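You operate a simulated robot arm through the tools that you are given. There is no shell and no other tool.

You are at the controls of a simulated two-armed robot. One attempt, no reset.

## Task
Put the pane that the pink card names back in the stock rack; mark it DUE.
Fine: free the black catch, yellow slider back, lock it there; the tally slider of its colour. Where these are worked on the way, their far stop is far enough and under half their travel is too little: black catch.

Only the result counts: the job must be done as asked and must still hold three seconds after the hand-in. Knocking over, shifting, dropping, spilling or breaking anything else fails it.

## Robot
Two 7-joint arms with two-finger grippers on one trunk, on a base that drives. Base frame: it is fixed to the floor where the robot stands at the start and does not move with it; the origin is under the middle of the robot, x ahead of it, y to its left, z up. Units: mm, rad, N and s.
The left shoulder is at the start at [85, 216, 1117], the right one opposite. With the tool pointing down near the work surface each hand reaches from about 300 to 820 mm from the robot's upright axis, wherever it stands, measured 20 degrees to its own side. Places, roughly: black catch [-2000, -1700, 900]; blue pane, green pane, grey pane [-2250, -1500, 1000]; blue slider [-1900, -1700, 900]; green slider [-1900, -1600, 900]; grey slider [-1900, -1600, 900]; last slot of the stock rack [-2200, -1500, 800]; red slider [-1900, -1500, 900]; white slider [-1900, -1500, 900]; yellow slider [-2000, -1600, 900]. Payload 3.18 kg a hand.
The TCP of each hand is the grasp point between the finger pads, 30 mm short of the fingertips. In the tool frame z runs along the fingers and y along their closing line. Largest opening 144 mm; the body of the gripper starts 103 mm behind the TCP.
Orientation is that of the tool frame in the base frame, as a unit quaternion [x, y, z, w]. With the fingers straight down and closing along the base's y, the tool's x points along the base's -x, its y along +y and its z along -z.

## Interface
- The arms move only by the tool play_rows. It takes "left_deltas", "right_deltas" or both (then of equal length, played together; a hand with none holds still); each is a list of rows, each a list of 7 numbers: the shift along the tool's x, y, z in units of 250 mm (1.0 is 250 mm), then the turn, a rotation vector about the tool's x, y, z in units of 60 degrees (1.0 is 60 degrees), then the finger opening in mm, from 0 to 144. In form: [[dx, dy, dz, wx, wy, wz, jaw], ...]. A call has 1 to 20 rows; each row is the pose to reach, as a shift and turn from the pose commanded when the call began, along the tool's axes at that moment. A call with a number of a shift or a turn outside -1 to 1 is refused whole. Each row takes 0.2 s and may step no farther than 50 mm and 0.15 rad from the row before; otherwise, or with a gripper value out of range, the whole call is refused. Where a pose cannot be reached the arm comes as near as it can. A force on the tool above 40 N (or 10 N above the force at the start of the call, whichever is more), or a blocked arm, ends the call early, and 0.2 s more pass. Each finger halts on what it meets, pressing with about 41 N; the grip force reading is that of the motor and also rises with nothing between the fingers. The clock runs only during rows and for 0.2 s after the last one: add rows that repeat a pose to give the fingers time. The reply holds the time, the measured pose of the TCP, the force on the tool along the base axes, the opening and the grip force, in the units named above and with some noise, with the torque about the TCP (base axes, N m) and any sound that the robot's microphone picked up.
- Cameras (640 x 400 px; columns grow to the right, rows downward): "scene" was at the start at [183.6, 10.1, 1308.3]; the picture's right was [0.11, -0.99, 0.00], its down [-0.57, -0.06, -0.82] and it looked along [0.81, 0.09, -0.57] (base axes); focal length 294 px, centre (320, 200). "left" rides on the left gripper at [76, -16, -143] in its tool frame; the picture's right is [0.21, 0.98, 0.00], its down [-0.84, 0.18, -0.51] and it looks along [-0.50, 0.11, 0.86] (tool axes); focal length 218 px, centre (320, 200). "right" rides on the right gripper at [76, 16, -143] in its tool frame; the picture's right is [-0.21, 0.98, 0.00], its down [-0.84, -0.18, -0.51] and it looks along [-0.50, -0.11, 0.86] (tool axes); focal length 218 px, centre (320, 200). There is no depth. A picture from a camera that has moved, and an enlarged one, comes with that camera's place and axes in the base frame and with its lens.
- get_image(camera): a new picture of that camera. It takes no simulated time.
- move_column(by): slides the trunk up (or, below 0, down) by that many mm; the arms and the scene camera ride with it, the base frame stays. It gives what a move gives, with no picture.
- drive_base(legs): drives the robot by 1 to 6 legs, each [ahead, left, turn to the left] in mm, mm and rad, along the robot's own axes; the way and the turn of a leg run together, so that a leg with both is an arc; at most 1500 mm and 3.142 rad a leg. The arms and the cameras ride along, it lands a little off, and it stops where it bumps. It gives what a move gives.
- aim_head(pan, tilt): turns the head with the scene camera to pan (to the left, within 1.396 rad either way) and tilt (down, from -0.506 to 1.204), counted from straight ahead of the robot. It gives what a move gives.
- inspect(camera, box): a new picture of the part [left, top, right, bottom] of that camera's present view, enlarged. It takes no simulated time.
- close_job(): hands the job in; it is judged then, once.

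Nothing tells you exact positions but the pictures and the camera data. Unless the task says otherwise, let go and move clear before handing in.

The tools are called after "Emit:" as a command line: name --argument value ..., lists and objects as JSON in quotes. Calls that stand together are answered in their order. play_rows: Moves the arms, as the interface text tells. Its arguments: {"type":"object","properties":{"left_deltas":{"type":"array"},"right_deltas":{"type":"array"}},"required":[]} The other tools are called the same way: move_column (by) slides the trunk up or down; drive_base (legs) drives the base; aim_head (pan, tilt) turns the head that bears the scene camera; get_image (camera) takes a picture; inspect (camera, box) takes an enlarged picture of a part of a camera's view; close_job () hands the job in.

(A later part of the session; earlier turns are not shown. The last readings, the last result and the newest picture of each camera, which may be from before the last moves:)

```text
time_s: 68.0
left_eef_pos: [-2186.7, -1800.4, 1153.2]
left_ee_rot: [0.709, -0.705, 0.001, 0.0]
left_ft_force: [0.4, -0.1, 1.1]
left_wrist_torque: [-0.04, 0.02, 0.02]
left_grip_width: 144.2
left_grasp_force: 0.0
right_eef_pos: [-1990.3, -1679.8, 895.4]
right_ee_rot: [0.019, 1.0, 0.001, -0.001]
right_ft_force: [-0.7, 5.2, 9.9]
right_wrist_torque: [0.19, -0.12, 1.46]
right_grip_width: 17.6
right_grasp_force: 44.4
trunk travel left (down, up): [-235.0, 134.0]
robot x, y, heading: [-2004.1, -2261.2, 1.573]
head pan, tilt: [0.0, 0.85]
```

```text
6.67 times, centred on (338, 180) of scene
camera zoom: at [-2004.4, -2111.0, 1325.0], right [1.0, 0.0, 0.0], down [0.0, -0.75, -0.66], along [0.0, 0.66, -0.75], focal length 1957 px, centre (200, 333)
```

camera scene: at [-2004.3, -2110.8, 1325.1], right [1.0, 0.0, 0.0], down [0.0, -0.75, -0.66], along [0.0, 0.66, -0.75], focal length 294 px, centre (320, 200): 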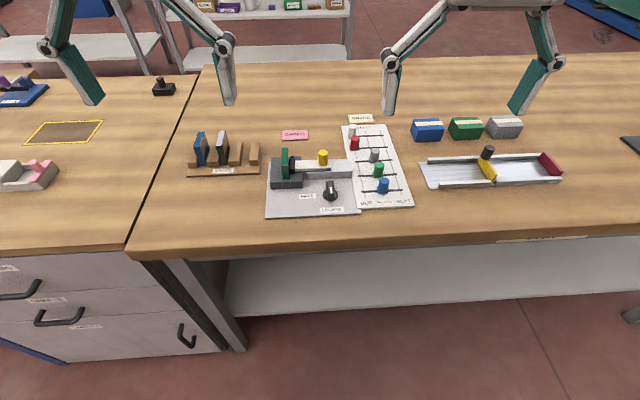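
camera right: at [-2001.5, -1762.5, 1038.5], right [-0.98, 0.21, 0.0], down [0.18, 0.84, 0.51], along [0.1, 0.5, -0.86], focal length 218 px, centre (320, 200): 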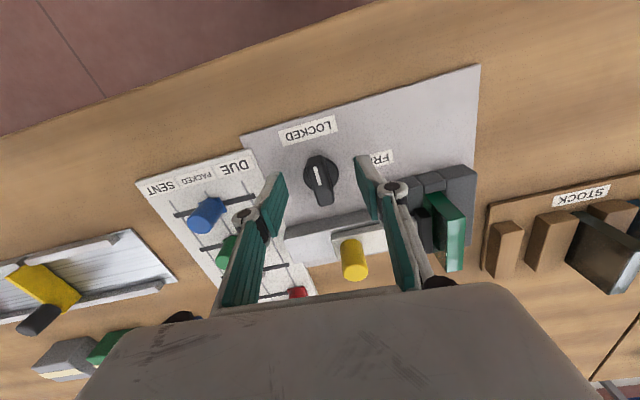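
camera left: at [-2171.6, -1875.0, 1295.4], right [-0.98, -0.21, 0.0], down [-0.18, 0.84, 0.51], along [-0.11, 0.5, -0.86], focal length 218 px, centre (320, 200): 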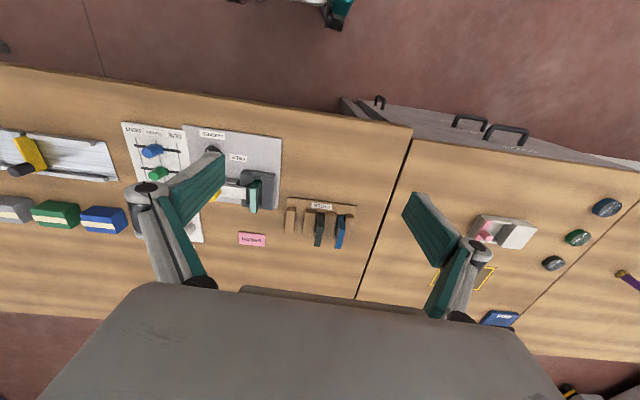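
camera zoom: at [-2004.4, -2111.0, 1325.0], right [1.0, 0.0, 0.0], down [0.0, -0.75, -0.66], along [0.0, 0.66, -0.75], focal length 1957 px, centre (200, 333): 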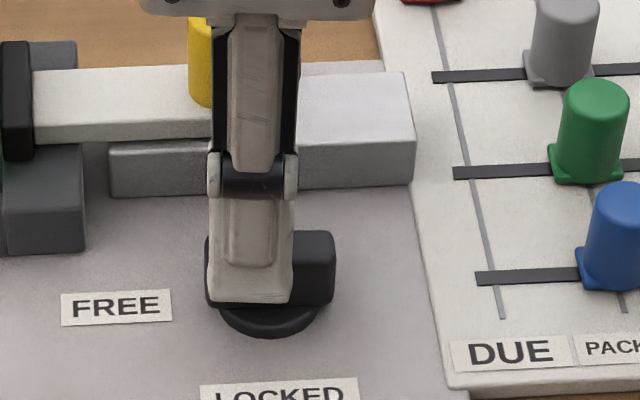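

The catch is at its FREE stop (torque against it, turned about 91°). I release with a small opening, rise, and move above the yellow peg.

Emit:
play_rows --right_deltas '[[0, 0, 0, 0, 0, 0, 30], [0, 0, 0, 0, 0, 0, 40], [0, 0, 0, 0, 0, 0, 40], [0, 0, -0.16, 0, 0, -0.02, 40], [0, 0, -0.32, 0, 0, -0.04, 40], [0.018, 0.105, -0.32, 0, 0, -0.04, 60], [0.036, 0.21, -0.32, 0, 0, -0.04, 60], [0.036, 0.21, -0.32, 0, 0, -0.04, 60]]'

Emit:
inspect --camera "scene" --box '[265, 140, 361, 200]'

Emit:
get_image --camera "right"

Emit:
inspect --camera "left" --box '[100, 100, 292, 220]'

```text
time_s: 69.8
left_eef_pos: [-2186.0, -1798.3, 1151.7]
left_ee_rot: [0.709, -0.705, 0.0, 0.0]
left_ft_force: [-0.9, -0.1, 0.6]
left_wrist_torque: [0.0, 0.02, -0.02]
left_grip_width: 143.7
left_grasp_force: 0.0
right_eef_pos: [-1998.2, -1627.5, 975.9]
right_ee_rot: [-0.002, 1.0, 0.0, 0.0]
right_ft_force: [0.2, -0.6, -0.6]
right_wrist_torque: [0.01, 0.01, 0.0]
right_grip_width: 59.9
right_grasp_force: 0.1
trunk travel left (down, up): [-235.0, 134.0]
robot x, y, heading: [-2003.7, -2259.1, 1.57]
head pan, tilt: [0.0, 0.85]
```

```text
6.67 times, centred on (313, 170) of scene
camera zoom: at [-2004.1, -2111.0, 1325.1], right [1.0, 0.0, 0.0], down [0.0, -0.75, -0.66], along [0.0, 0.66, -0.75], focal length 1957 px, centre (367, 400)
```

zoom: 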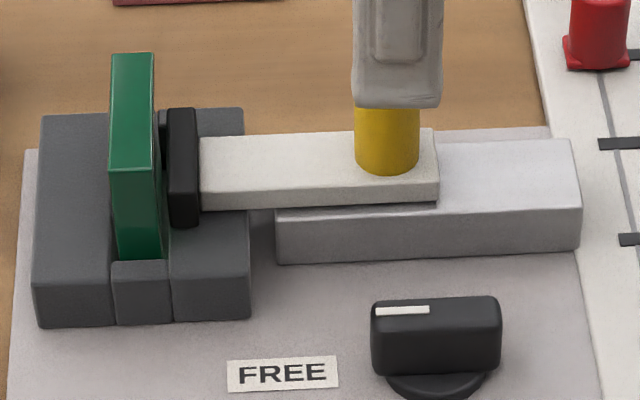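

```text
taken
camera right: at [-2075.1, -1612.7, 1119.4], right [0.21, 0.98, 0.0], down [0.84, -0.18, 0.51], along [0.5, -0.1, -0.86], focal length 218 px, centre (320, 200)
```

right: 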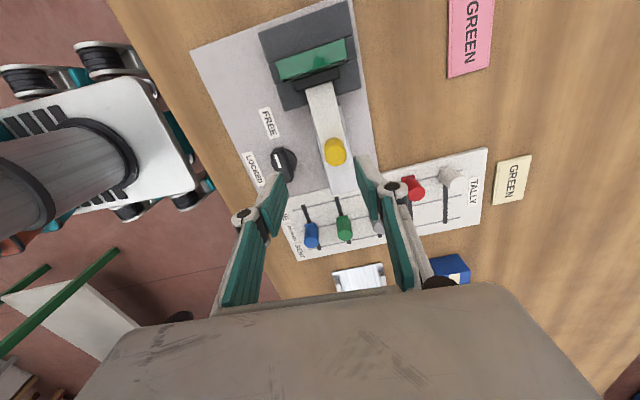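

```text
3.33 times, centred on (196, 160) of left
camera zoom: at [-2171.3, -1875.2, 1295.5], right [-0.98, -0.21, 0.0], down [-0.18, 0.84, 0.51], along [-0.11, 0.5, -0.86], focal length 728 px, centre (733, 333)
```

zoom: 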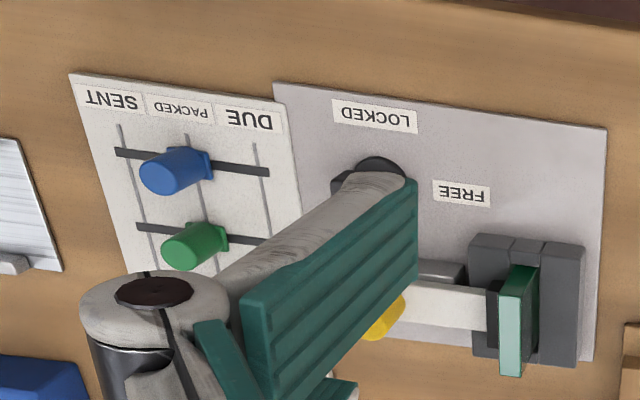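

Emit:
inspect --camera "right" --box '[250, 60, 442, 180]'

Emit:
inspect --camera "scene" --box '[290, 130, 354, 170]'

```text
3.33 times, centred on (346, 120) of right
camera zoom: at [-2075.1, -1612.7, 1119.4], right [0.21, 0.98, 0.0], down [0.84, -0.18, 0.51], along [0.5, -0.1, -0.86], focal length 728 px, centre (233, 467)
```

zoom: 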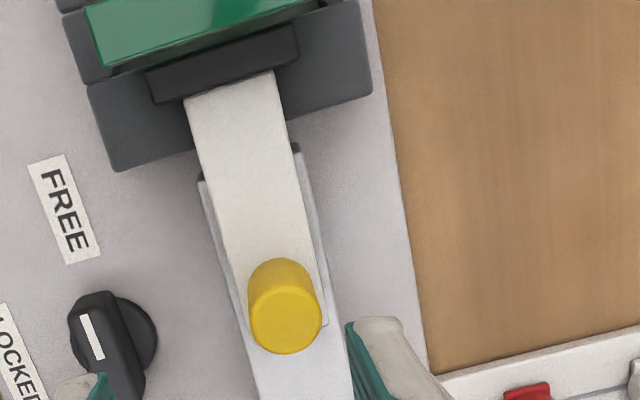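

```text
10.00 times, centred on (322, 150) of scene
camera zoom: at [-2004.1, -2111.0, 1325.1], right [1.0, 0.0, 0.0], down [0.0, -0.75, -0.66], along [0.0, 0.66, -0.75], focal length 2936 px, centre (300, 700)
```

zoom: 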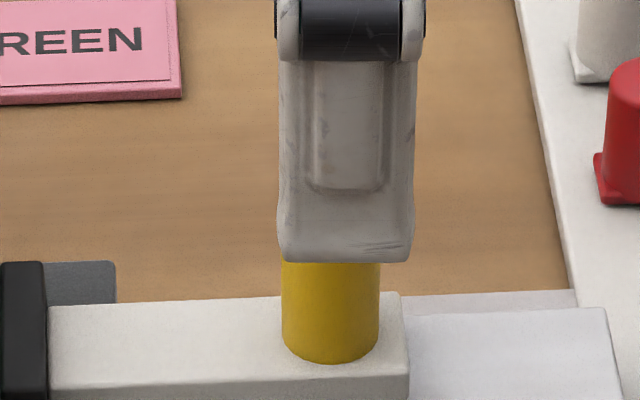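

Triangulating anew, the peg is at about (-1998, -1612) with its top near 912 and the slider bar's top near 881. I shift back 15 mm, lower over it, grip it, and look.

Emit:
play_rows --right_deltas '[[0, 0.062, 0, 0, 0, 0, 60], [0, 0.062, 0.12, 0, 0, 0, 60], [0, 0.062, 0.2, 0, 0, 0, 60], [0, 0.062, 0.24, 0, 0, 0, 60], [0, 0.062, 0.24, 0, 0, 0, 60]]'

Emit:
inspect --camera "right" --box '[224, 60, 416, 180]'

Emit:
inspect --camera "scene" --box '[290, 130, 354, 170]'

```text
time_s: 71.0
left_eef_pos: [-2186.8, -1799.2, 1153.3]
left_ee_rot: [0.709, -0.706, 0.0, -0.001]
left_ft_force: [0.8, 0.1, 0.9]
left_wrist_torque: [0.03, 0.0, 0.01]
left_grip_width: 143.9
left_grasp_force: 0.1
right_eef_pos: [-1995.6, -1612.5, 916.1]
right_ee_rot: [-0.002, 1.0, 0.0, 0.0]
right_ft_force: [0.1, 0.6, 0.4]
right_wrist_torque: [0.01, 0.01, 0.03]
right_grip_width: 60.2
right_grasp_force: 0.0
trunk travel left (down, up): [-235.0, 134.0]
robot x, y, heading: [-2003.4, -2258.3, 1.578]
head pan, tilt: [0.0, 0.85]
```

```text
3.33 times, centred on (320, 120) of right
camera zoom: at [-2074.7, -1596.4, 1057.9], right [0.21, 0.98, 0.0], down [0.84, -0.18, 0.51], along [0.5, -0.1, -0.86], focal length 728 px, centre (320, 467)
```

zoom: 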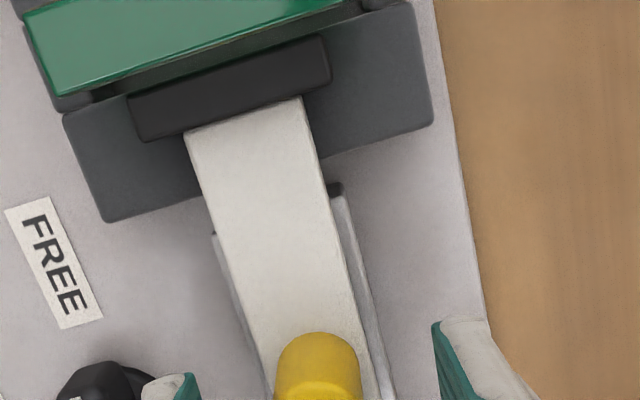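

```text
10.00 times, centred on (322, 150) of scene
camera zoom: at [-2004.4, -2111.1, 1325.1], right [1.0, 0.0, 0.0], down [0.0, -0.75, -0.66], along [0.0, 0.66, -0.75], focal length 2936 px, centre (300, 700)
```

zoom: 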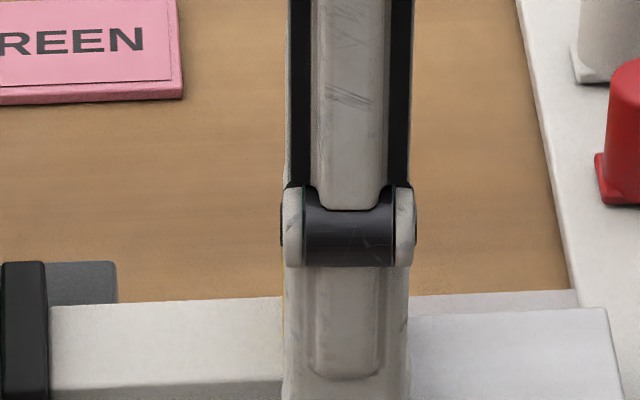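

The peg sits centred between the fingers. I close, then draw it to +x.

Emit:
play_rows --right_deltas '[[0, 0, 0, 0, 0, 0, 40], [0, 0, 0, 0, 0, 0, 20], [0, 0, 0, 0, 0, 0, 0], [0, 0, 0, 0, 0, 0, 0], [0, 0, 0, 0, 0, 0, 0]]'

Emit:
play_rows --right_deltas '[[-0.02, 0, 0, 0, 0, 0, 0], [-0.04, 0, 0, 0, 0, 0, 0], [-0.06, 0, 0, 0, 0, 0, 0], [-0.08, 0, 0, 0, 0, 0, 0], [-0.1, 0, 0, 0, 0, 0, 0], [-0.12, 0, 0, 0, 0, 0, 0], [-0.14, 0, 0, 0, 0, 0, 0], [-0.16, 0, 0, 0, 0, 0, 0]]'

Emit:
inspect --camera "scene" --box '[265, 140, 361, 200]'

```text
time_s: 72.2
left_eef_pos: [-2187.1, -1798.9, 1152.6]
left_ee_rot: [0.709, -0.705, 0.0, -0.001]
left_ft_force: [0.4, 0.2, 0.3]
left_wrist_torque: [0.02, -0.01, 0.04]
left_grip_width: 144.1
left_grasp_force: 0.1
right_eef_pos: [-1996.3, -1611.8, 915.5]
right_ee_rot: [-0.002, 1.0, 0.0, 0.0]
right_ft_force: [0.7, -0.3, -1.1]
right_wrist_torque: [0.03, 0.0, -0.06]
right_grip_width: 21.2
right_grasp_force: 44.7
trunk travel left (down, up): [-235.0, 134.0]
robot x, y, heading: [-2003.8, -2259.4, 1.575]
head pan, tilt: [0.0, 0.85]
```

```text
time_s: 74.0
left_eef_pos: [-2190.0, -1799.2, 1151.4]
left_ee_rot: [0.709, -0.705, 0.001, 0.0]
left_ft_force: [0.1, 0.0, 0.0]
left_wrist_torque: [0.01, 0.05, -0.01]
left_grip_width: 143.9
left_grasp_force: 0.1
right_eef_pos: [-1962.7, -1608.9, 914.2]
right_ee_rot: [-0.005, 1.0, 0.002, -0.001]
right_ft_force: [-21.4, 18.9, 1.8]
right_wrist_torque: [0.55, -0.21, -0.12]
right_grip_width: 20.9
right_grasp_force: 45.0
trunk travel left (down, up): [-235.0, 134.0]
robot x, y, heading: [-2006.6, -2258.0, 1.573]
head pan, tilt: [0.0, 0.85]
```

```text
6.67 times, centred on (313, 170) of scene
camera zoom: at [-2007.0, -2109.1, 1324.8], right [1.0, 0.0, 0.0], down [0.0, -0.75, -0.66], along [0.0, 0.66, -0.75], focal length 1957 px, centre (367, 400)
```

zoom: 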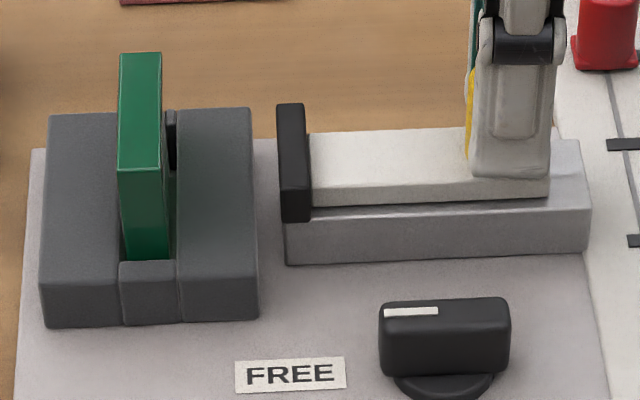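

The slider moved about 34 mm and the line of travel is yawed ~5° (the whole table is). I realign with that line and pull a little further to learn whether this is the stop.

Emit:
play_rows --right_deltas '[[0, 0.014, 0, 0, 0, 0, 0], [-0.012, 0.015, 0, 0, 0, 0, 0], [-0.024, 0.016, 0, 0, 0, 0, 0], [-0.024, 0.016, 0, 0, 0, 0, 0]]'

Emit:
inspect --camera "scene" --box '[265, 140, 361, 200]'

Emit:
get_image --camera "right"

```text
time_s: 75.0
left_eef_pos: [-2190.1, -1799.2, 1152.1]
left_ee_rot: [0.709, -0.705, 0.001, -0.001]
left_ft_force: [0.6, 0.2, 0.6]
left_wrist_torque: [0.03, 0.01, -0.01]
left_grip_width: 143.9
left_grasp_force: 0.1
right_eef_pos: [-1955.9, -1609.2, 915.0]
right_ee_rot: [-0.003, 1.0, -0.002, -0.001]
right_ft_force: [-34.2, 1.2, -2.0]
right_wrist_torque: [0.07, 0.9, -0.06]
right_grip_width: 21.2
right_grasp_force: 44.8
trunk travel left (down, up): [-235.0, 134.0]
robot x, y, heading: [-2004.7, -2259.6, 1.569]
head pan, tilt: [0.0, 0.85]
```

```text
6.67 times, centred on (313, 170) of scene
camera zoom: at [-2007.7, -2110.7, 1324.9], right [1.0, 0.0, 0.0], down [0.0, -0.75, -0.66], along [0.0, 0.66, -0.75], focal length 1957 px, centre (367, 400)
```

zoom: 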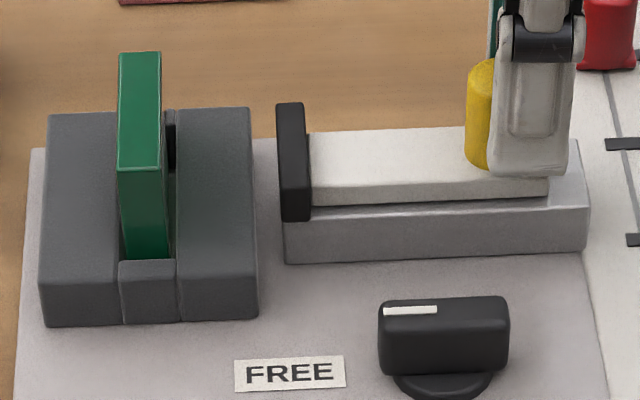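

```text
taken
camera right: at [-2033.8, -1593.5, 1057.8], right [0.2, 0.98, 0.0], down [0.84, -0.17, 0.51], along [0.5, -0.11, -0.86], focal length 218 px, centre (320, 200)
```

right: 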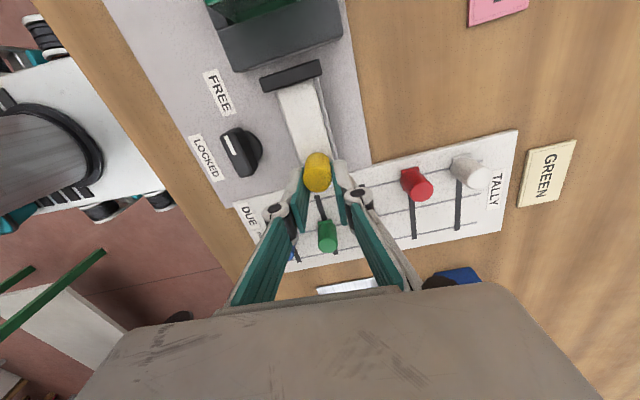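

The slider stays put against its back stop while the fingers slipped slightly on the peg, so it is fully back. I release and lift.

Emit:
play_rows --right_deltas '[[0.024, 0, 0, 0, 0, 0, 0], [0.024, 0, 0, 0, 0, 0, 20], [0.024, 0, 0, 0, 0, 0, 40], [0.024, 0, 0, 0, 0, 0, 50], [0.024, 0, -0.12, 0, 0, 0, 50], [0.024, 0, -0.24, 0, 0, 0, 50], [0.024, 0, -0.24, 0, 0, 0, 50]]'

Emit:
inspect --camera "scene" --box '[265, 140, 361, 200]'

```text
time_s: 76.6
left_eef_pos: [-2187.9, -1799.4, 1152.6]
left_ee_rot: [0.709, -0.705, 0.002, -0.001]
left_ft_force: [-0.3, 0.0, -0.2]
left_wrist_torque: [-0.02, -0.03, 0.02]
left_grip_width: 144.3
left_grasp_force: 0.1
right_eef_pos: [-1957.2, -1606.2, 975.1]
right_ee_rot: [-0.002, 1.0, 0.0, 0.001]
right_ft_force: [-0.2, -0.4, 0.0]
right_wrist_torque: [-0.01, 0.01, -0.01]
right_grip_width: 50.2
right_grasp_force: 0.0
trunk travel left (down, up): [-235.0, 134.0]
robot x, y, heading: [-2004.9, -2258.4, 1.576]
head pan, tilt: [0.0, 0.85]
```

```text
6.67 times, centred on (313, 170) of scene
camera zoom: at [-2004.3, -2110.6, 1324.9], right [1.0, 0.0, 0.0], down [0.0, -0.75, -0.66], along [0.0, 0.66, -0.75], focal length 1957 px, centre (367, 400)
```

zoom: 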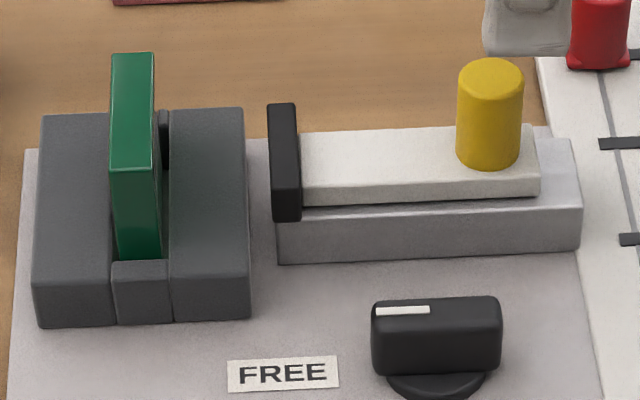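

The slider stays back. I go back over the catch, aligned with the handle's real yaw, to lock it again.

Emit:
play_rows --right_deltas '[[0.055, -0.147, 0, 0, 0, -0.05, 50], [0.109, -0.294, 0, 0, 0, -0.092, 50], [0.109, -0.294, 0.16, 0, 0, -0.092, 50], [0.109, -0.294, 0.28, 0, 0, -0.092, 50], [0.109, -0.294, 0.32, 0, 0, -0.092, 50], [0.109, -0.294, 0.32, 0, 0, -0.092, 50]]'

Emit:
inspect --camera "scene" --box '[290, 150, 386, 210]'

Emit:
get_image --camera "right"

```text
time_s: 78.0
left_eef_pos: [-2186.6, -1799.2, 1152.6]
left_ee_rot: [0.709, -0.706, 0.001, -0.001]
left_ft_force: [-0.7, -0.3, -0.4]
left_wrist_torque: [0.02, 0.03, 0.0]
left_grip_width: 143.9
left_grasp_force: 0.1
right_eef_pos: [-1984.7, -1682.1, 894.7]
right_ee_rot: [-0.049, 0.999, 0.0, -0.001]
right_ft_force: [0.3, -0.5, -0.3]
right_wrist_torque: [0.03, 0.03, 0.0]
right_grip_width: 50.1
right_grasp_force: 0.0
trunk travel left (down, up): [-235.0, 134.0]
robot x, y, heading: [-2003.0, -2260.7, 1.574]
head pan, tilt: [0.0, 0.85]
```

```text
6.67 times, centred on (338, 180) of scene
camera zoom: at [-2004.4, -2111.1, 1325.1], right [1.0, 0.0, 0.0], down [0.0, -0.75, -0.66], along [0.0, 0.66, -0.75], focal length 1957 px, centre (200, 333)
```

zoom: 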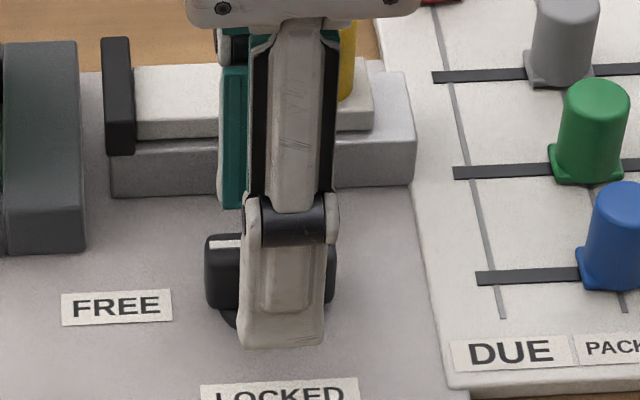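

```text
taken
camera right: at [-2063.4, -1672.5, 1037.7], right [0.11, 0.99, 0.0], down [0.86, -0.1, 0.51], along [0.5, -0.06, -0.86], focal length 218 px, centre (320, 200)
```

right: 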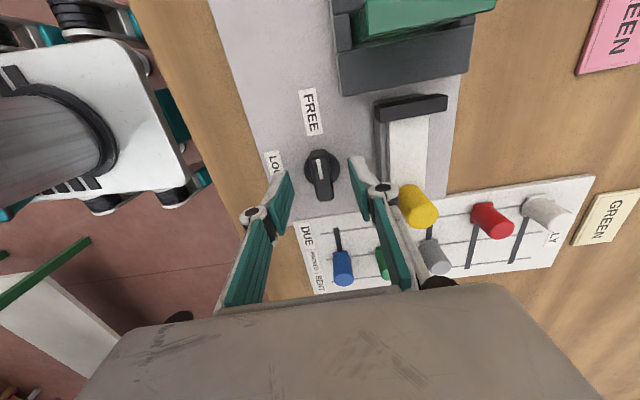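

Aligned over the handle. I close, then turn it counter-clockwise back to LOCKED.

Emit:
play_rows --right_deltas '[[0, 0.008, 0, 0, 0, 0, 35], [0, 0.008, 0, 0, 0, 0, 15], [0, 0.008, 0, 0, 0, 0, 0], [0, 0.008, 0, 0, 0, 0, 0], [0, 0.008, 0, 0, 0, 0, 0]]'

Emit:
play_rows --right_deltas '[[0, 0, 0, 0, 0, -0.1, 0], [0, 0, 0, 0, 0, -0.2, 0], [0, 0, 0, 0, 0, -0.3, 0], [0, 0, 0, 0, 0, -0.4, 0], [0, 0, 0, 0, 0, -0.5, 0], [0, 0, 0, 0, 0, -0.6, 0], [0, 0, 0, 0, 0, -0.7, 0], [0, 0, 0, 0, 0, -0.75, 0]]'

Emit:
inspect --camera "scene" --box '[290, 150, 386, 210]'

```text
time_s: 79.2
left_eef_pos: [-2186.2, -1799.5, 1152.3]
left_ee_rot: [0.709, -0.705, 0.0, -0.001]
left_ft_force: [-0.2, 0.6, 0.3]
left_wrist_torque: [-0.02, -0.01, -0.01]
left_grip_width: 143.9
left_grasp_force: 0.0
right_eef_pos: [-1984.2, -1679.4, 894.8]
right_ee_rot: [-0.05, 0.999, 0.0, 0.0]
right_ft_force: [1.0, -2.6, -1.9]
right_wrist_torque: [-0.09, 0.02, -0.02]
right_grip_width: 15.7
right_grasp_force: 45.4
trunk travel left (down, up): [-235.0, 134.0]
robot x, y, heading: [-2004.6, -2261.6, 1.575]
head pan, tilt: [0.0, 0.85]
```

```text
time_s: 81.0
left_eef_pos: [-2187.1, -1800.9, 1152.7]
left_ee_rot: [0.709, -0.705, 0.001, -0.001]
left_ft_force: [0.2, 0.1, 0.0]
left_wrist_torque: [0.03, 0.06, 0.04]
left_grip_width: 143.9
left_grasp_force: 0.2
right_eef_pos: [-1984.0, -1679.0, 894.3]
right_ee_rot: [-0.428, 0.904, 0.0, 0.001]
right_ft_force: [2.7, -10.8, -2.0]
right_wrist_torque: [0.0, -0.39, -0.02]
right_grip_width: 16.0
right_grasp_force: 45.4
trunk travel left (down, up): [-235.0, 134.0]
robot x, y, heading: [-2005.9, -2259.1, 1.579]
head pan, tilt: [0.0, 0.85]
```

```text
6.67 times, centred on (338, 180) of scene
camera zoom: at [-2004.1, -2111.8, 1325.1], right [1.0, 0.0, 0.0], down [0.0, -0.75, -0.66], along [0.0, 0.66, -0.75], focal length 1957 px, centre (200, 333)
```

zoom: 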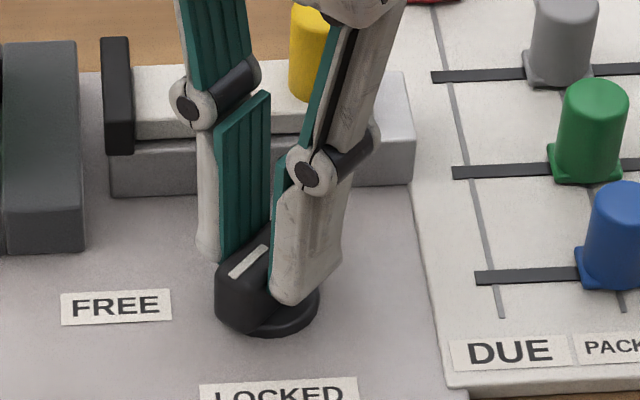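

Emit:
play_rows --right_deltas '[[0, 0, 0, 0, 0, -0.1, 0], [0, 0, 0, 0, 0, -0.2, 0], [0, 0, 0, 0, 0, -0.3, 0], [0, 0, 0, 0, 0, -0.4, 0], [0, 0, 0, 0, 0, -0.5, 0], [0, 0, 0, 0, 0, -0.6, 0], [0, 0, 0, 0, 0, -0.7, 0], [0, 0, 0, 0, 0, -0.75, 0], [0, 0, 0, 0, 0, -0.8, 0]]'

Emit:
inspect --camera "scene" --box '[290, 150, 386, 210]'

```text
time_s: 83.0
left_eef_pos: [-2188.0, -1799.1, 1151.8]
left_ee_rot: [0.709, -0.706, 0.0, 0.0]
left_ft_force: [0.1, -0.1, 0.3]
left_wrist_torque: [-0.03, -0.01, 0.01]
left_grip_width: 143.9
left_grasp_force: 0.0
right_eef_pos: [-1982.6, -1679.6, 894.5]
right_ee_rot: [0.758, -0.652, -0.001, -0.001]
right_ft_force: [2.5, -4.9, -5.2]
right_wrist_torque: [-0.39, -0.06, -1.35]
right_grip_width: 17.3
right_grasp_force: 44.8
trunk travel left (down, up): [-235.0, 134.0]
robot x, y, heading: [-2004.8, -2255.0, 1.575]
head pan, tilt: [0.0, 0.85]
```

```text
6.67 times, centred on (338, 180) of scene
camera zoom: at [-2004.1, -2111.0, 1325.0], right [1.0, 0.0, 0.0], down [0.0, -0.75, -0.66], along [0.0, 0.66, -0.75], focal length 1957 px, centre (200, 333)
```

zoom: 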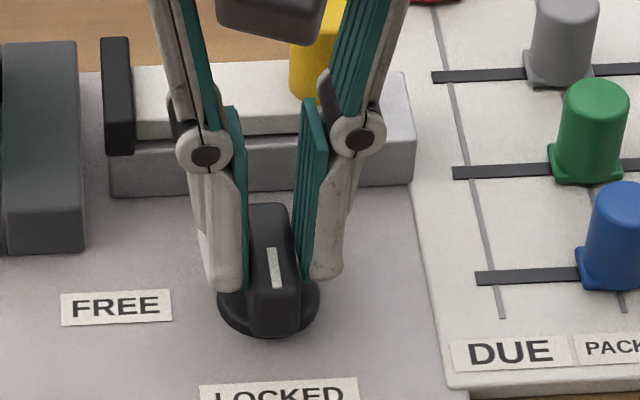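

The catch is back at LOCKED against its stop. I release, lift and move over the green tally slider at about (-1871, -1620).

Emit:
play_rows --right_deltas '[[0, 0, 0, 0, 0, 0, 20], [0, 0, 0, 0, 0, 0, 50], [0, 0, 0, 0, 0, 0, 60], [0, 0, -0.12, 0, 0, 0, 60], [0, 0, -0.24, 0, 0, 0.02, 60], [0, 0, -0.36, 0, 0, 0.052, 60], [-0.057, -0.161, -0.36, 0, 0, 0.052, 60], [-0.113, -0.322, -0.36, 0, 0, 0.052, 60], [-0.17, -0.483, -0.36, 0, 0, 0.052, 60], [-0.17, -0.483, -0.36, 0, 0, 0.052, 60]]'

Emit:
inspect --camera "scene" --box '[300, 120, 428, 200]'

Emit:
get_image --camera "right"

Emit:
inspect --camera "right" --box '[224, 70, 416, 190]'

```text
time_s: 85.2
left_eef_pos: [-2188.3, -1799.6, 1151.5]
left_ee_rot: [0.709, -0.705, 0.001, -0.001]
left_ft_force: [-1.0, 0.1, 0.0]
left_wrist_torque: [0.0, -0.04, 0.0]
left_grip_width: 144.1
left_grasp_force: 0.1
right_eef_pos: [-1874.6, -1618.9, 984.1]
right_ee_rot: [0.74, -0.672, 0.0, 0.0]
right_ft_force: [-0.4, -0.9, -0.5]
right_wrist_torque: [0.02, -0.03, -0.01]
right_grip_width: 59.9
right_grasp_force: 0.0
trunk travel left (down, up): [-235.0, 134.0]
robot x, y, heading: [-2002.9, -2261.8, 1.578]
head pan, tilt: [0.0, 0.85]
```

```text
5.00 times, centred on (364, 160) of scene
camera zoom: at [-2005.1, -2111.3, 1325.1], right [1.0, 0.0, 0.0], down [0.0, -0.75, -0.66], along [0.0, 0.66, -0.75], focal length 1468 px, centre (100, 400)
```

zoom: 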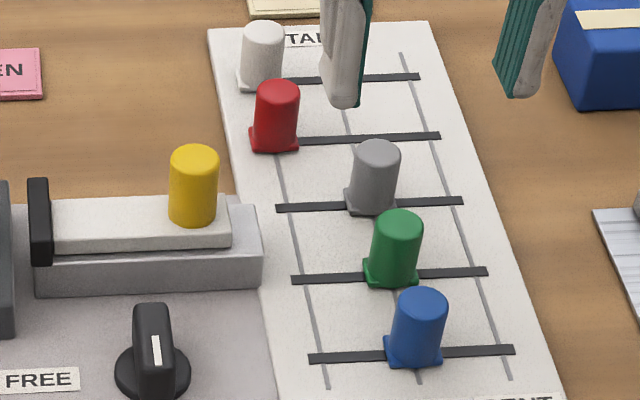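

```text
taken
camera right: at [-1883.6, -1696.1, 1127.6], right [-0.99, 0.11, 0.0], down [0.1, 0.86, 0.51], along [0.06, 0.5, -0.86], focal length 218 px, centre (320, 200)
```

right: 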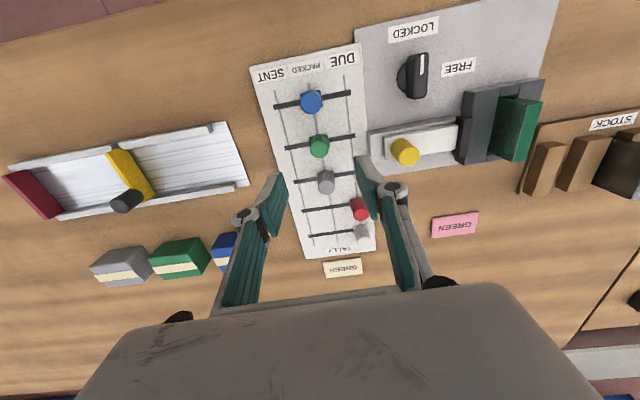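

```text
3.33 times, centred on (320, 130) of right
camera zoom: at [-1883.6, -1696.1, 1127.6], right [-0.99, 0.11, 0.0], down [0.1, 0.86, 0.51], along [0.06, 0.5, -0.86], focal length 728 px, centre (320, 433)
```

zoom: 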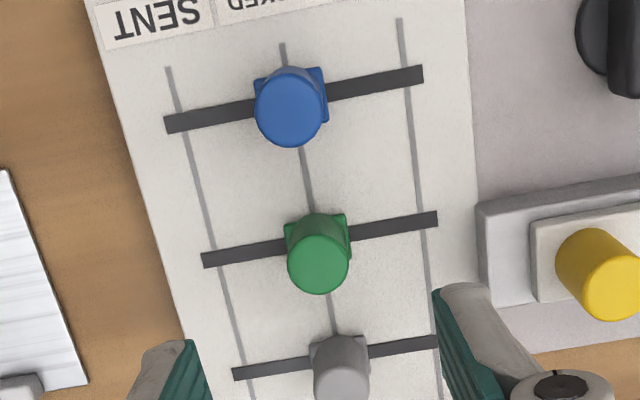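

The green peg's top is at about (-1872, -1622, 887). I lower around it, with fingers left and right, and grip.

Emit:
play_rows --right_deltas '[[0.015, -0.007, 0.1, 0, 0, 0, 60], [0.015, -0.007, 0.2, 0, 0, 0, 60], [0.015, -0.007, 0.28, 0, 0, 0, 60], [0.015, -0.007, 0.34, 0, 0, 0, 60], [0.015, -0.007, 0.364, 0, 0, 0, 60], [0.015, -0.007, 0.364, 0, 0, 0, 60]]'

Emit:
inspect --camera "scene" --box '[300, 120, 428, 200]'

Emit:
inspect --camera "right" --box '[224, 80, 416, 200]'

```text
time_s: 86.6
left_eef_pos: [-2187.0, -1799.8, 1152.1]
left_ee_rot: [0.709, -0.705, 0.001, 0.0]
left_ft_force: [0.2, 0.0, 0.7]
left_wrist_torque: [0.03, -0.01, 0.04]
left_grip_width: 143.9
left_grasp_force: 0.0
right_eef_pos: [-1868.5, -1622.1, 892.8]
right_ee_rot: [0.741, -0.671, 0.0, 0.0]
right_ft_force: [0.0, -0.5, -0.2]
right_wrist_torque: [0.01, 0.0, 0.05]
right_grip_width: 59.9
right_grasp_force: 0.0
trunk travel left (down, up): [-235.0, 134.0]
robot x, y, heading: [-2008.8, -2261.5, 1.575]
head pan, tilt: [0.0, 0.85]
```

```text
5.00 times, centred on (364, 160) of scene
camera zoom: at [-2004.4, -2111.0, 1325.1], right [1.0, 0.0, 0.0], down [0.0, -0.75, -0.66], along [0.0, 0.66, -0.75], focal length 1468 px, centre (100, 400)
```

zoom: 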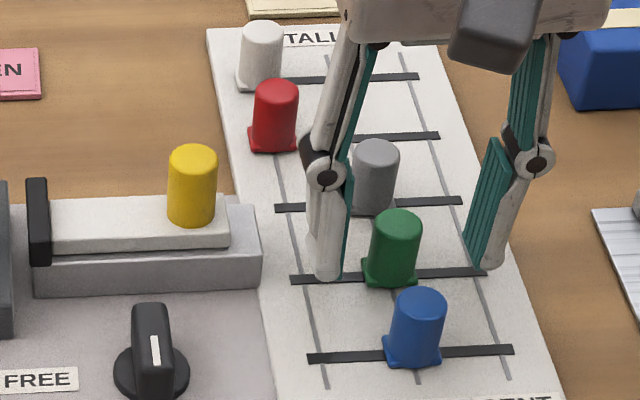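

```text
3.33 times, centred on (320, 140) of right
camera zoom: at [-1879.0, -1700.1, 1035.4], right [-0.99, 0.11, 0.0], down [0.1, 0.86, 0.51], along [0.06, 0.5, -0.86], focal length 728 px, centre (320, 400)
```

zoom: 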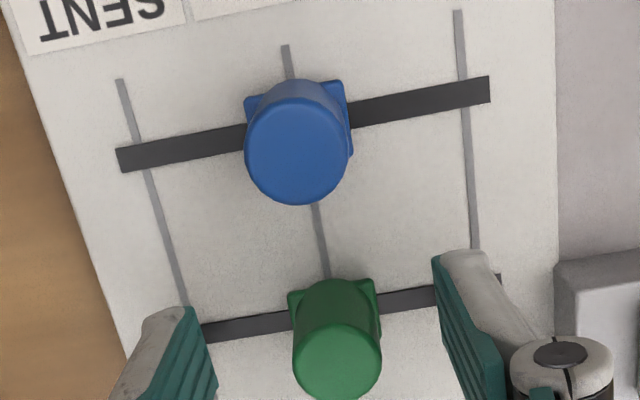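

The peg sits about 5 mm toward the left finger; I centre, grip, and slide it toward DUE (-x along the board).

Emit:
play_rows --right_deltas '[[0, 0.022, 0, 0, 0, 0, 60], [0, 0.022, 0, 0, 0, 0, 40], [0, 0.022, 0, 0, 0, 0, 20], [0, 0.022, 0, 0, 0, 0, 0], [0, 0.022, 0, 0, 0, 0, 0], [0, 0.022, 0, 0, 0, 0, 0]]'

Emit:
inspect --camera "scene" --box '[300, 120, 428, 200]'

```text
time_s: 88.0
left_eef_pos: [-2186.8, -1799.7, 1152.6]
left_ee_rot: [0.709, -0.705, 0.001, -0.001]
left_ft_force: [0.4, 0.4, 0.3]
left_wrist_torque: [-0.03, -0.02, 0.01]
left_grip_width: 144.1
left_grasp_force: 0.0
right_eef_pos: [-1873.7, -1621.5, 892.1]
right_ee_rot: [0.741, -0.672, 0.0, 0.001]
right_ft_force: [1.1, 1.0, -0.2]
right_wrist_torque: [0.01, -0.02, 0.02]
right_grip_width: 20.7
right_grasp_force: 45.1
trunk travel left (down, up): [-235.0, 134.0]
robot x, y, heading: [-2003.1, -2257.5, 1.574]
head pan, tilt: [0.0, 0.85]
```

```text
5.00 times, centred on (364, 160) of scene
camera zoom: at [-2004.3, -2110.9, 1325.0], right [1.0, 0.0, 0.0], down [0.0, -0.75, -0.66], along [0.0, 0.66, -0.75], focal length 1468 px, centre (100, 400)
```

zoom: 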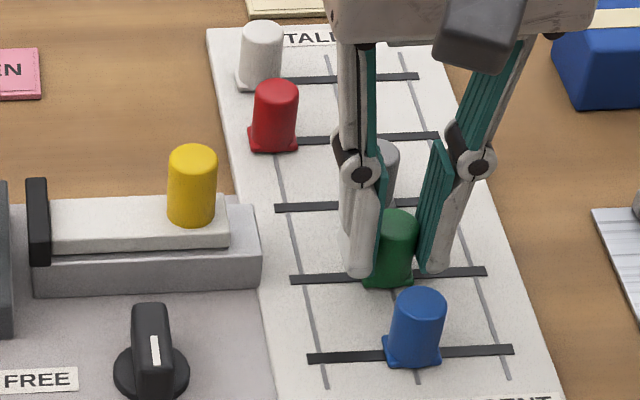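

Emit:
play_rows --right_deltas '[[0, 0.02, 0, 0, 0, 0, 0], [0, 0.04, 0, 0, 0, 0, 0], [0, 0.06, 0, 0, 0, 0, 0], [0, 0.08, 0, 0, 0, 0, 0], [0, 0.1, 0, 0, 0, 0, 0], [0, 0.12, 0, 0, 0, 0, 0], [0, 0.12, 0, 0, 0, 0, 0]]'

Emit:
inspect --camera "scene" --box '[300, 120, 428, 200]'

```text
time_s: 89.6
left_eef_pos: [-2187.6, -1798.0, 1152.1]
left_ee_rot: [0.709, -0.705, 0.001, 0.0]
left_ft_force: [-0.1, 0.2, 0.1]
left_wrist_torque: [0.0, 0.02, 0.0]
left_grip_width: 144.0
left_grasp_force: 0.2
right_eef_pos: [-1903.2, -1624.0, 892.9]
right_ee_rot: [0.741, -0.672, 0.0, 0.0]
right_ft_force: [-1.0, 10.3, -7.5]
right_wrist_torque: [0.57, 0.05, 0.04]
right_grip_width: 20.8
right_grasp_force: 45.3
trunk travel left (down, up): [-235.0, 134.0]
robot x, y, heading: [-2002.5, -2260.7, 1.574]
head pan, tilt: [0.0, 0.85]
```

```text
5.00 times, centred on (364, 160) of scene
camera zoom: at [-2004.3, -2109.4, 1324.8], right [1.0, 0.0, 0.0], down [0.0, -0.75, -0.66], along [0.0, 0.66, -0.75], focal length 1468 px, centre (100, 400)
```

zoom: 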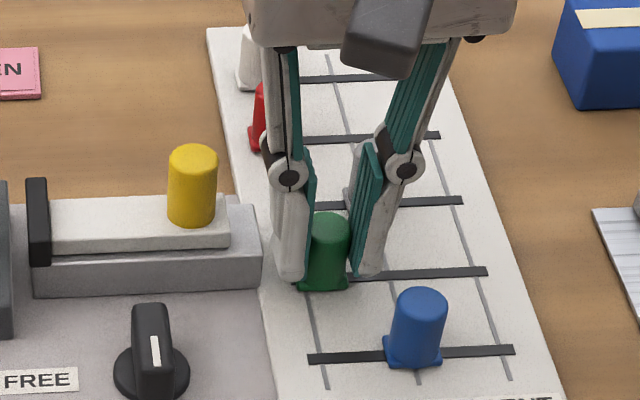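

It slides smoothly; the board's track is a bit less yawed than I assumed, so I correct and go on to the DUE stop.

Emit:
play_rows --right_deltas '[[-0.008, 0.01, 0, 0, 0, 0, 0], [-0.009, 0.02, 0, 0, 0, 0, 0], [-0.01, 0.03, 0, 0, 0, 0, 0], [-0.011, 0.04, 0, 0, 0, 0, 0], [-0.011, 0.05, 0, 0, 0, 0, 0]]'

Emit:
inspect --camera "scene" --box '[300, 120, 428, 200]'

Emit:
inspect --camera "right" --box '[224, 80, 416, 200]'

```text
time_s: 90.8
left_eef_pos: [-2182.0, -1798.7, 1154.4]
left_ee_rot: [0.709, -0.705, 0.0, 0.001]
left_ft_force: [0.0, 0.2, 0.1]
left_wrist_torque: [-0.02, 0.0, -0.03]
left_grip_width: 143.9
left_grasp_force: 0.0
right_eef_pos: [-1909.8, -1623.0, 892.4]
right_ee_rot: [0.737, -0.676, 0.002, 0.0]
right_ft_force: [36.7, -10.6, -4.5]
right_wrist_torque: [-0.88, -0.86, -0.24]
right_grip_width: 20.6
right_grasp_force: 44.8
trunk travel left (down, up): [-235.0, 134.0]
robot x, y, heading: [-2005.5, -2262.4, 1.568]
head pan, tilt: [0.0, 0.85]
```

```text
5.00 times, centred on (364, 160) of scene
camera zoom: at [-2000.2, -2111.7, 1325.1], right [1.0, 0.0, 0.0], down [0.0, -0.75, -0.66], along [0.0, 0.66, -0.75], focal length 1468 px, centre (100, 400)
```

zoom: 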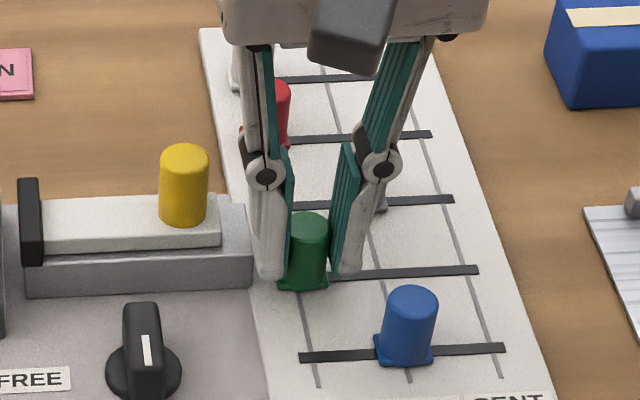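

```text
3.33 times, centred on (320, 140) of right
camera zoom: at [-1921.1, -1702.1, 1035.6], right [-0.99, 0.12, 0.0], down [0.1, 0.86, 0.51], along [0.06, 0.5, -0.86], focal length 728 px, centre (320, 400)
```

zoom: 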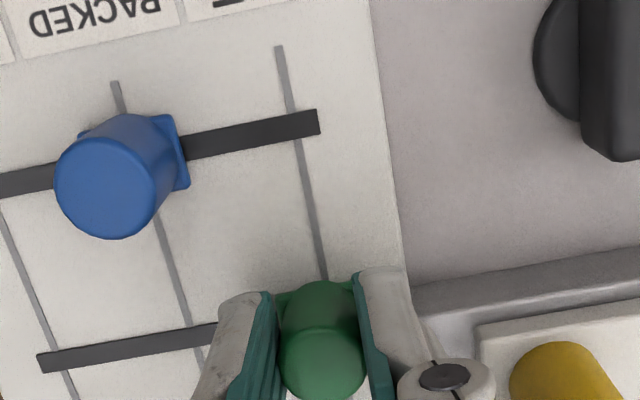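

It is at the DUE stop on its line. I relieve the force, open, and lift away to the side.

Emit:
play_rows --right_deltas '[[0, -0.01, 0, 0, 0, 0, 0], [0, -0.02, 0, 0, 0, 0, 0], [0, -0.02, 0, 0, 0, 0, 0], [0, -0.02, 0, 0, 0, 0, 25], [0, -0.02, 0, 0, 0, 0, 34], [0, -0.02, 0, 0, 0, 0, 34], [0, -0.02, -0.12, 0, 0, 0, 34], [0, -0.02, -0.3, 0, 0, 0, 34], [0, -0.02, -0.45, 0, 0, 0, 34]]'

Emit:
inspect --camera "scene" --box '[300, 120, 428, 200]'

```text
time_s: 92.8
left_eef_pos: [-2186.2, -1800.1, 1154.0]
left_ee_rot: [0.709, -0.705, 0.001, 0.0]
left_ft_force: [-0.1, 0.5, -0.2]
left_wrist_torque: [0.01, -0.01, 0.03]
left_grip_width: 143.9
left_grasp_force: 0.1
right_eef_pos: [-1912.5, -1625.9, 1006.5]
right_ee_rot: [0.74, -0.672, 0.0, 0.0]
right_ft_force: [-0.8, -0.4, 0.3]
right_wrist_torque: [0.03, 0.02, 0.01]
right_grip_width: 33.9
right_grasp_force: 0.0
trunk travel left (down, up): [-235.0, 134.0]
robot x, y, heading: [-2002.1, -2261.4, 1.574]
head pan, tilt: [0.0, 0.85]
```

```text
5.00 times, centred on (364, 160) of scene
camera zoom: at [-2004.4, -2111.7, 1325.2], right [1.0, 0.0, 0.0], down [0.0, -0.75, -0.66], along [0.0, 0.66, -0.75], focal length 1468 px, centre (100, 400)
```

zoom: 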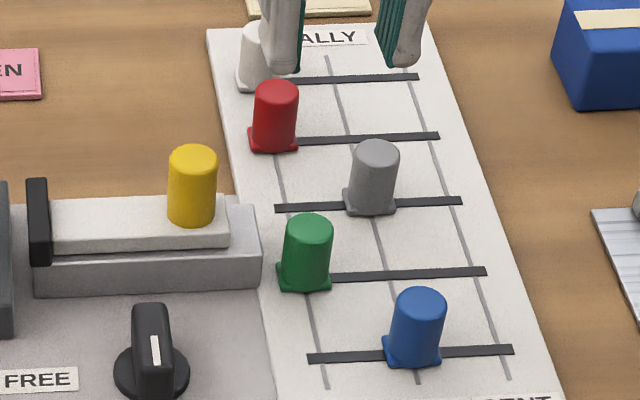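

Green slider at DUE, matching the red and white ones. Right hand goes clear; then the left hand goes above the pane.

Emit:
play_rows --right_deltas '[[0.104, -0.065, -0.08, 0, 0, 0, 34], [0.208, -0.13, -0.16, 0, 0, 0, 34], [0.312, -0.195, -0.24, 0, 0, 0, 34], [0.416, -0.26, -0.32, 0, 0, 0, 34], [0.52, -0.325, -0.4, 0, 0, 0, 34], [0.624, -0.39, -0.48, 0, 0, 0, 34], [0.727, -0.452, -0.56, 0, 0, 0, 34]]'

Emit:
play_rows --left_deltas '[[-0.1, -0.06, 0.09, 0, 0, -0.02, 120], [-0.21, -0.12, 0.185, 0, 0, -0.04, 90], [-0.32, -0.18, 0.28, 0, 0, -0.06, 60], [-0.43, -0.24, 0.37, 0, 0, -0.08, 60], [-0.54, -0.3, 0.46, 0, 0, -0.08, 60], [-0.64, -0.36, 0.55, 0, 0, -0.08, 60], [-0.74, -0.418, 0.62, 0, 0, -0.08, 60], [-0.74, -0.418, 0.62, 0, 0, -0.08, 60]]'

Emit:
get_image --camera "left"

Emit:
inspect --camera "left" --box '[224, 80, 416, 200]'

Emit:
inspect --camera "scene" --box '[225, 120, 353, 200]'

Emit:
get_image --camera "right"

```text
time_s: 94.4
left_eef_pos: [-2186.0, -1799.7, 1153.3]
left_ee_rot: [0.709, -0.705, 0.0, 0.0]
left_ft_force: [-0.6, -0.3, -0.1]
left_wrist_torque: [0.04, 0.01, -0.02]
left_grip_width: 144.2
left_grasp_force: 0.0
right_eef_pos: [-1779.6, -1793.5, 1147.1]
right_ee_rot: [0.741, -0.671, -0.001, -0.001]
right_ft_force: [0.8, -0.7, -0.3]
right_wrist_torque: [0.04, 0.04, 0.02]
right_grip_width: 33.9
right_grasp_force: 0.1
trunk travel left (down, up): [-235.0, 134.0]
robot x, y, heading: [-2005.3, -2259.9, 1.574]
head pan, tilt: [0.0, 0.85]
```

```text
time_s: 96.2
left_eef_pos: [-2083.2, -1613.6, 996.7]
left_ee_rot: [0.738, -0.675, 0.0, -0.001]
left_ft_force: [0.5, -0.3, -0.4]
left_wrist_torque: [-0.01, -0.01, 0.01]
left_grip_width: 60.0
left_grasp_force: 0.0
right_eef_pos: [-1781.9, -1792.0, 1146.7]
right_ee_rot: [0.741, -0.672, -0.001, -0.001]
right_ft_force: [-0.7, -0.3, 0.2]
right_wrist_torque: [0.01, 0.01, -0.03]
right_grip_width: 34.1
right_grasp_force: 0.1
trunk travel left (down, up): [-235.0, 134.0]
robot x, y, heading: [-2005.6, -2258.5, 1.569]
head pan, tilt: [0.0, 0.85]
```

```text
taken
camera left: at [-2061.5, -1688.0, 1140.0], right [-0.96, -0.29, 0.0], down [-0.25, 0.82, 0.51], along [-0.15, 0.49, -0.86], focal length 218 px, centre (320, 200)
```

left: 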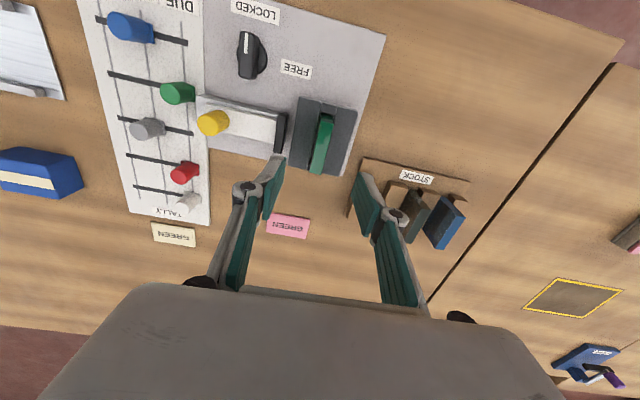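

```text
3.33 times, centred on (320, 140) of left
camera zoom: at [-2061.5, -1688.0, 1140.0], right [-0.96, -0.29, 0.0], down [-0.25, 0.82, 0.51], along [-0.15, 0.49, -0.86], focal length 728 px, centre (320, 400)
```

zoom: 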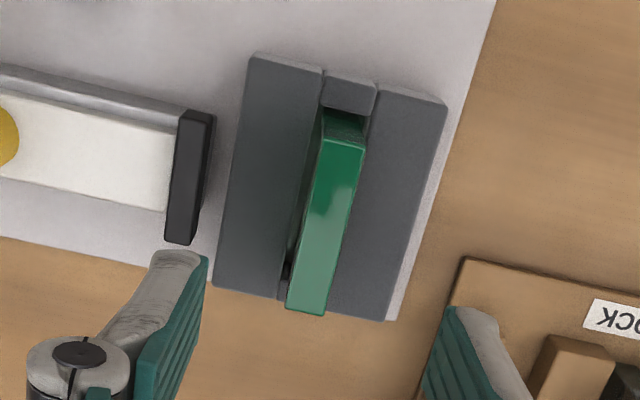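

```text
5.00 times, centred on (289, 160) of scene
camera zoom: at [-2004.8, -2111.5, 1325.2], right [1.0, 0.0, 0.0], down [0.0, -0.75, -0.66], along [0.0, 0.66, -0.75], focal length 1468 px, centre (475, 400)
```

zoom: 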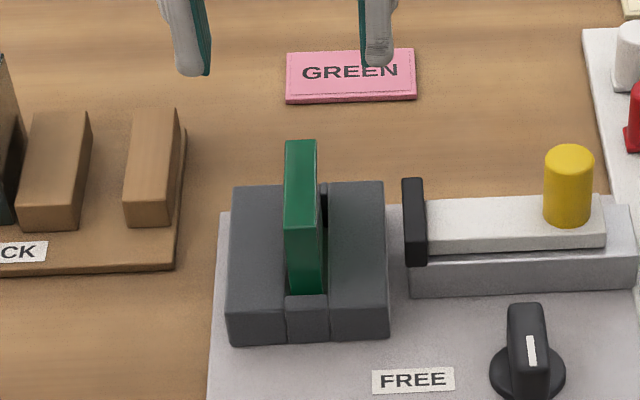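

```text
taken
camera right: at [-1792.0, -1870.8, 1290.0], right [-0.99, 0.11, 0.0], down [0.1, 0.86, 0.51], along [0.06, 0.51, -0.86], focal length 218 px, centre (320, 200)
```

right: 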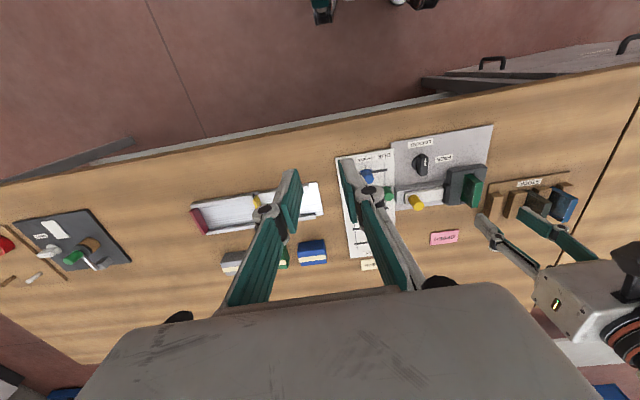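

The pane's top is at about (-2083, -1617, 906), yawed 5°, and the hand is centred over it. I narrow the fingers to 40 mm and lower to grip height, checking before closing.

Emit:
play_rows --left_deltas '[[0.014, 0, 0.08, 0, 0, 0, 42], [0.014, 0, 0.16, 0, 0, 0, 42], [0.014, 0, 0.24, 0, 0, 0, 42], [0.014, 0, 0.3, 0, 0, 0, 42], [0.014, 0, 0.352, 0, 0, 0, 42], [0.014, 0, 0.352, 0, 0, 0, 42]]'

Emit:
inspect --camera "scene" --box '[241, 130, 337, 190]'

Emit:
inspect --camera "left" --box '[224, 80, 416, 200]'

```text
time_s: 97.6
left_eef_pos: [-2082.4, -1617.9, 908.4]
left_ee_rot: [0.739, -0.674, 0.0, -0.001]
left_ft_force: [0.2, 0.1, 0.1]
left_wrist_torque: [0.02, -0.02, -0.02]
left_grip_width: 42.2
left_grasp_force: 0.0
right_eef_pos: [-1781.3, -1792.0, 1147.2]
right_ee_rot: [0.741, -0.672, 0.0, 0.001]
right_ft_force: [0.1, 0.0, -0.8]
right_wrist_torque: [-0.01, 0.01, 0.0]
right_grip_width: 33.7
right_grasp_force: 0.0
trunk travel left (down, up): [-235.0, 134.0]
robot x, y, heading: [-2004.9, -2258.3, 1.572]
head pan, tilt: [0.0, 0.85]
```

```text
6.67 times, centred on (289, 160) of scene
camera zoom: at [-2004.3, -2111.1, 1325.1], right [1.0, 0.0, 0.0], down [0.0, -0.75, -0.66], along [0.0, 0.66, -0.75], focal length 1957 px, centre (527, 467)
```

zoom: 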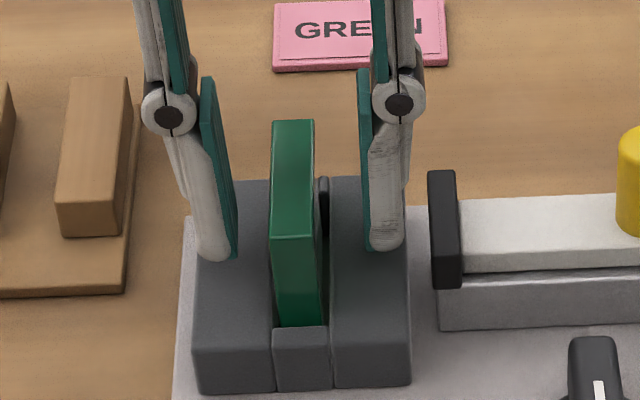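

```text
3.33 times, centred on (320, 140) of left
camera zoom: at [-2060.2, -1691.9, 1052.4], right [-0.96, -0.29, 0.0], down [-0.25, 0.82, 0.51], along [-0.15, 0.49, -0.86], focal length 728 px, centre (320, 400)
```

zoom: 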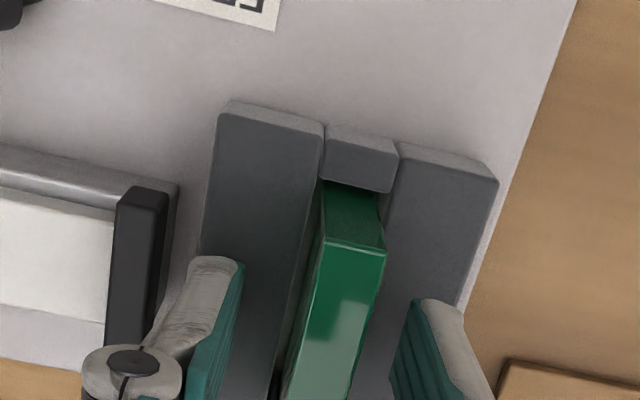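

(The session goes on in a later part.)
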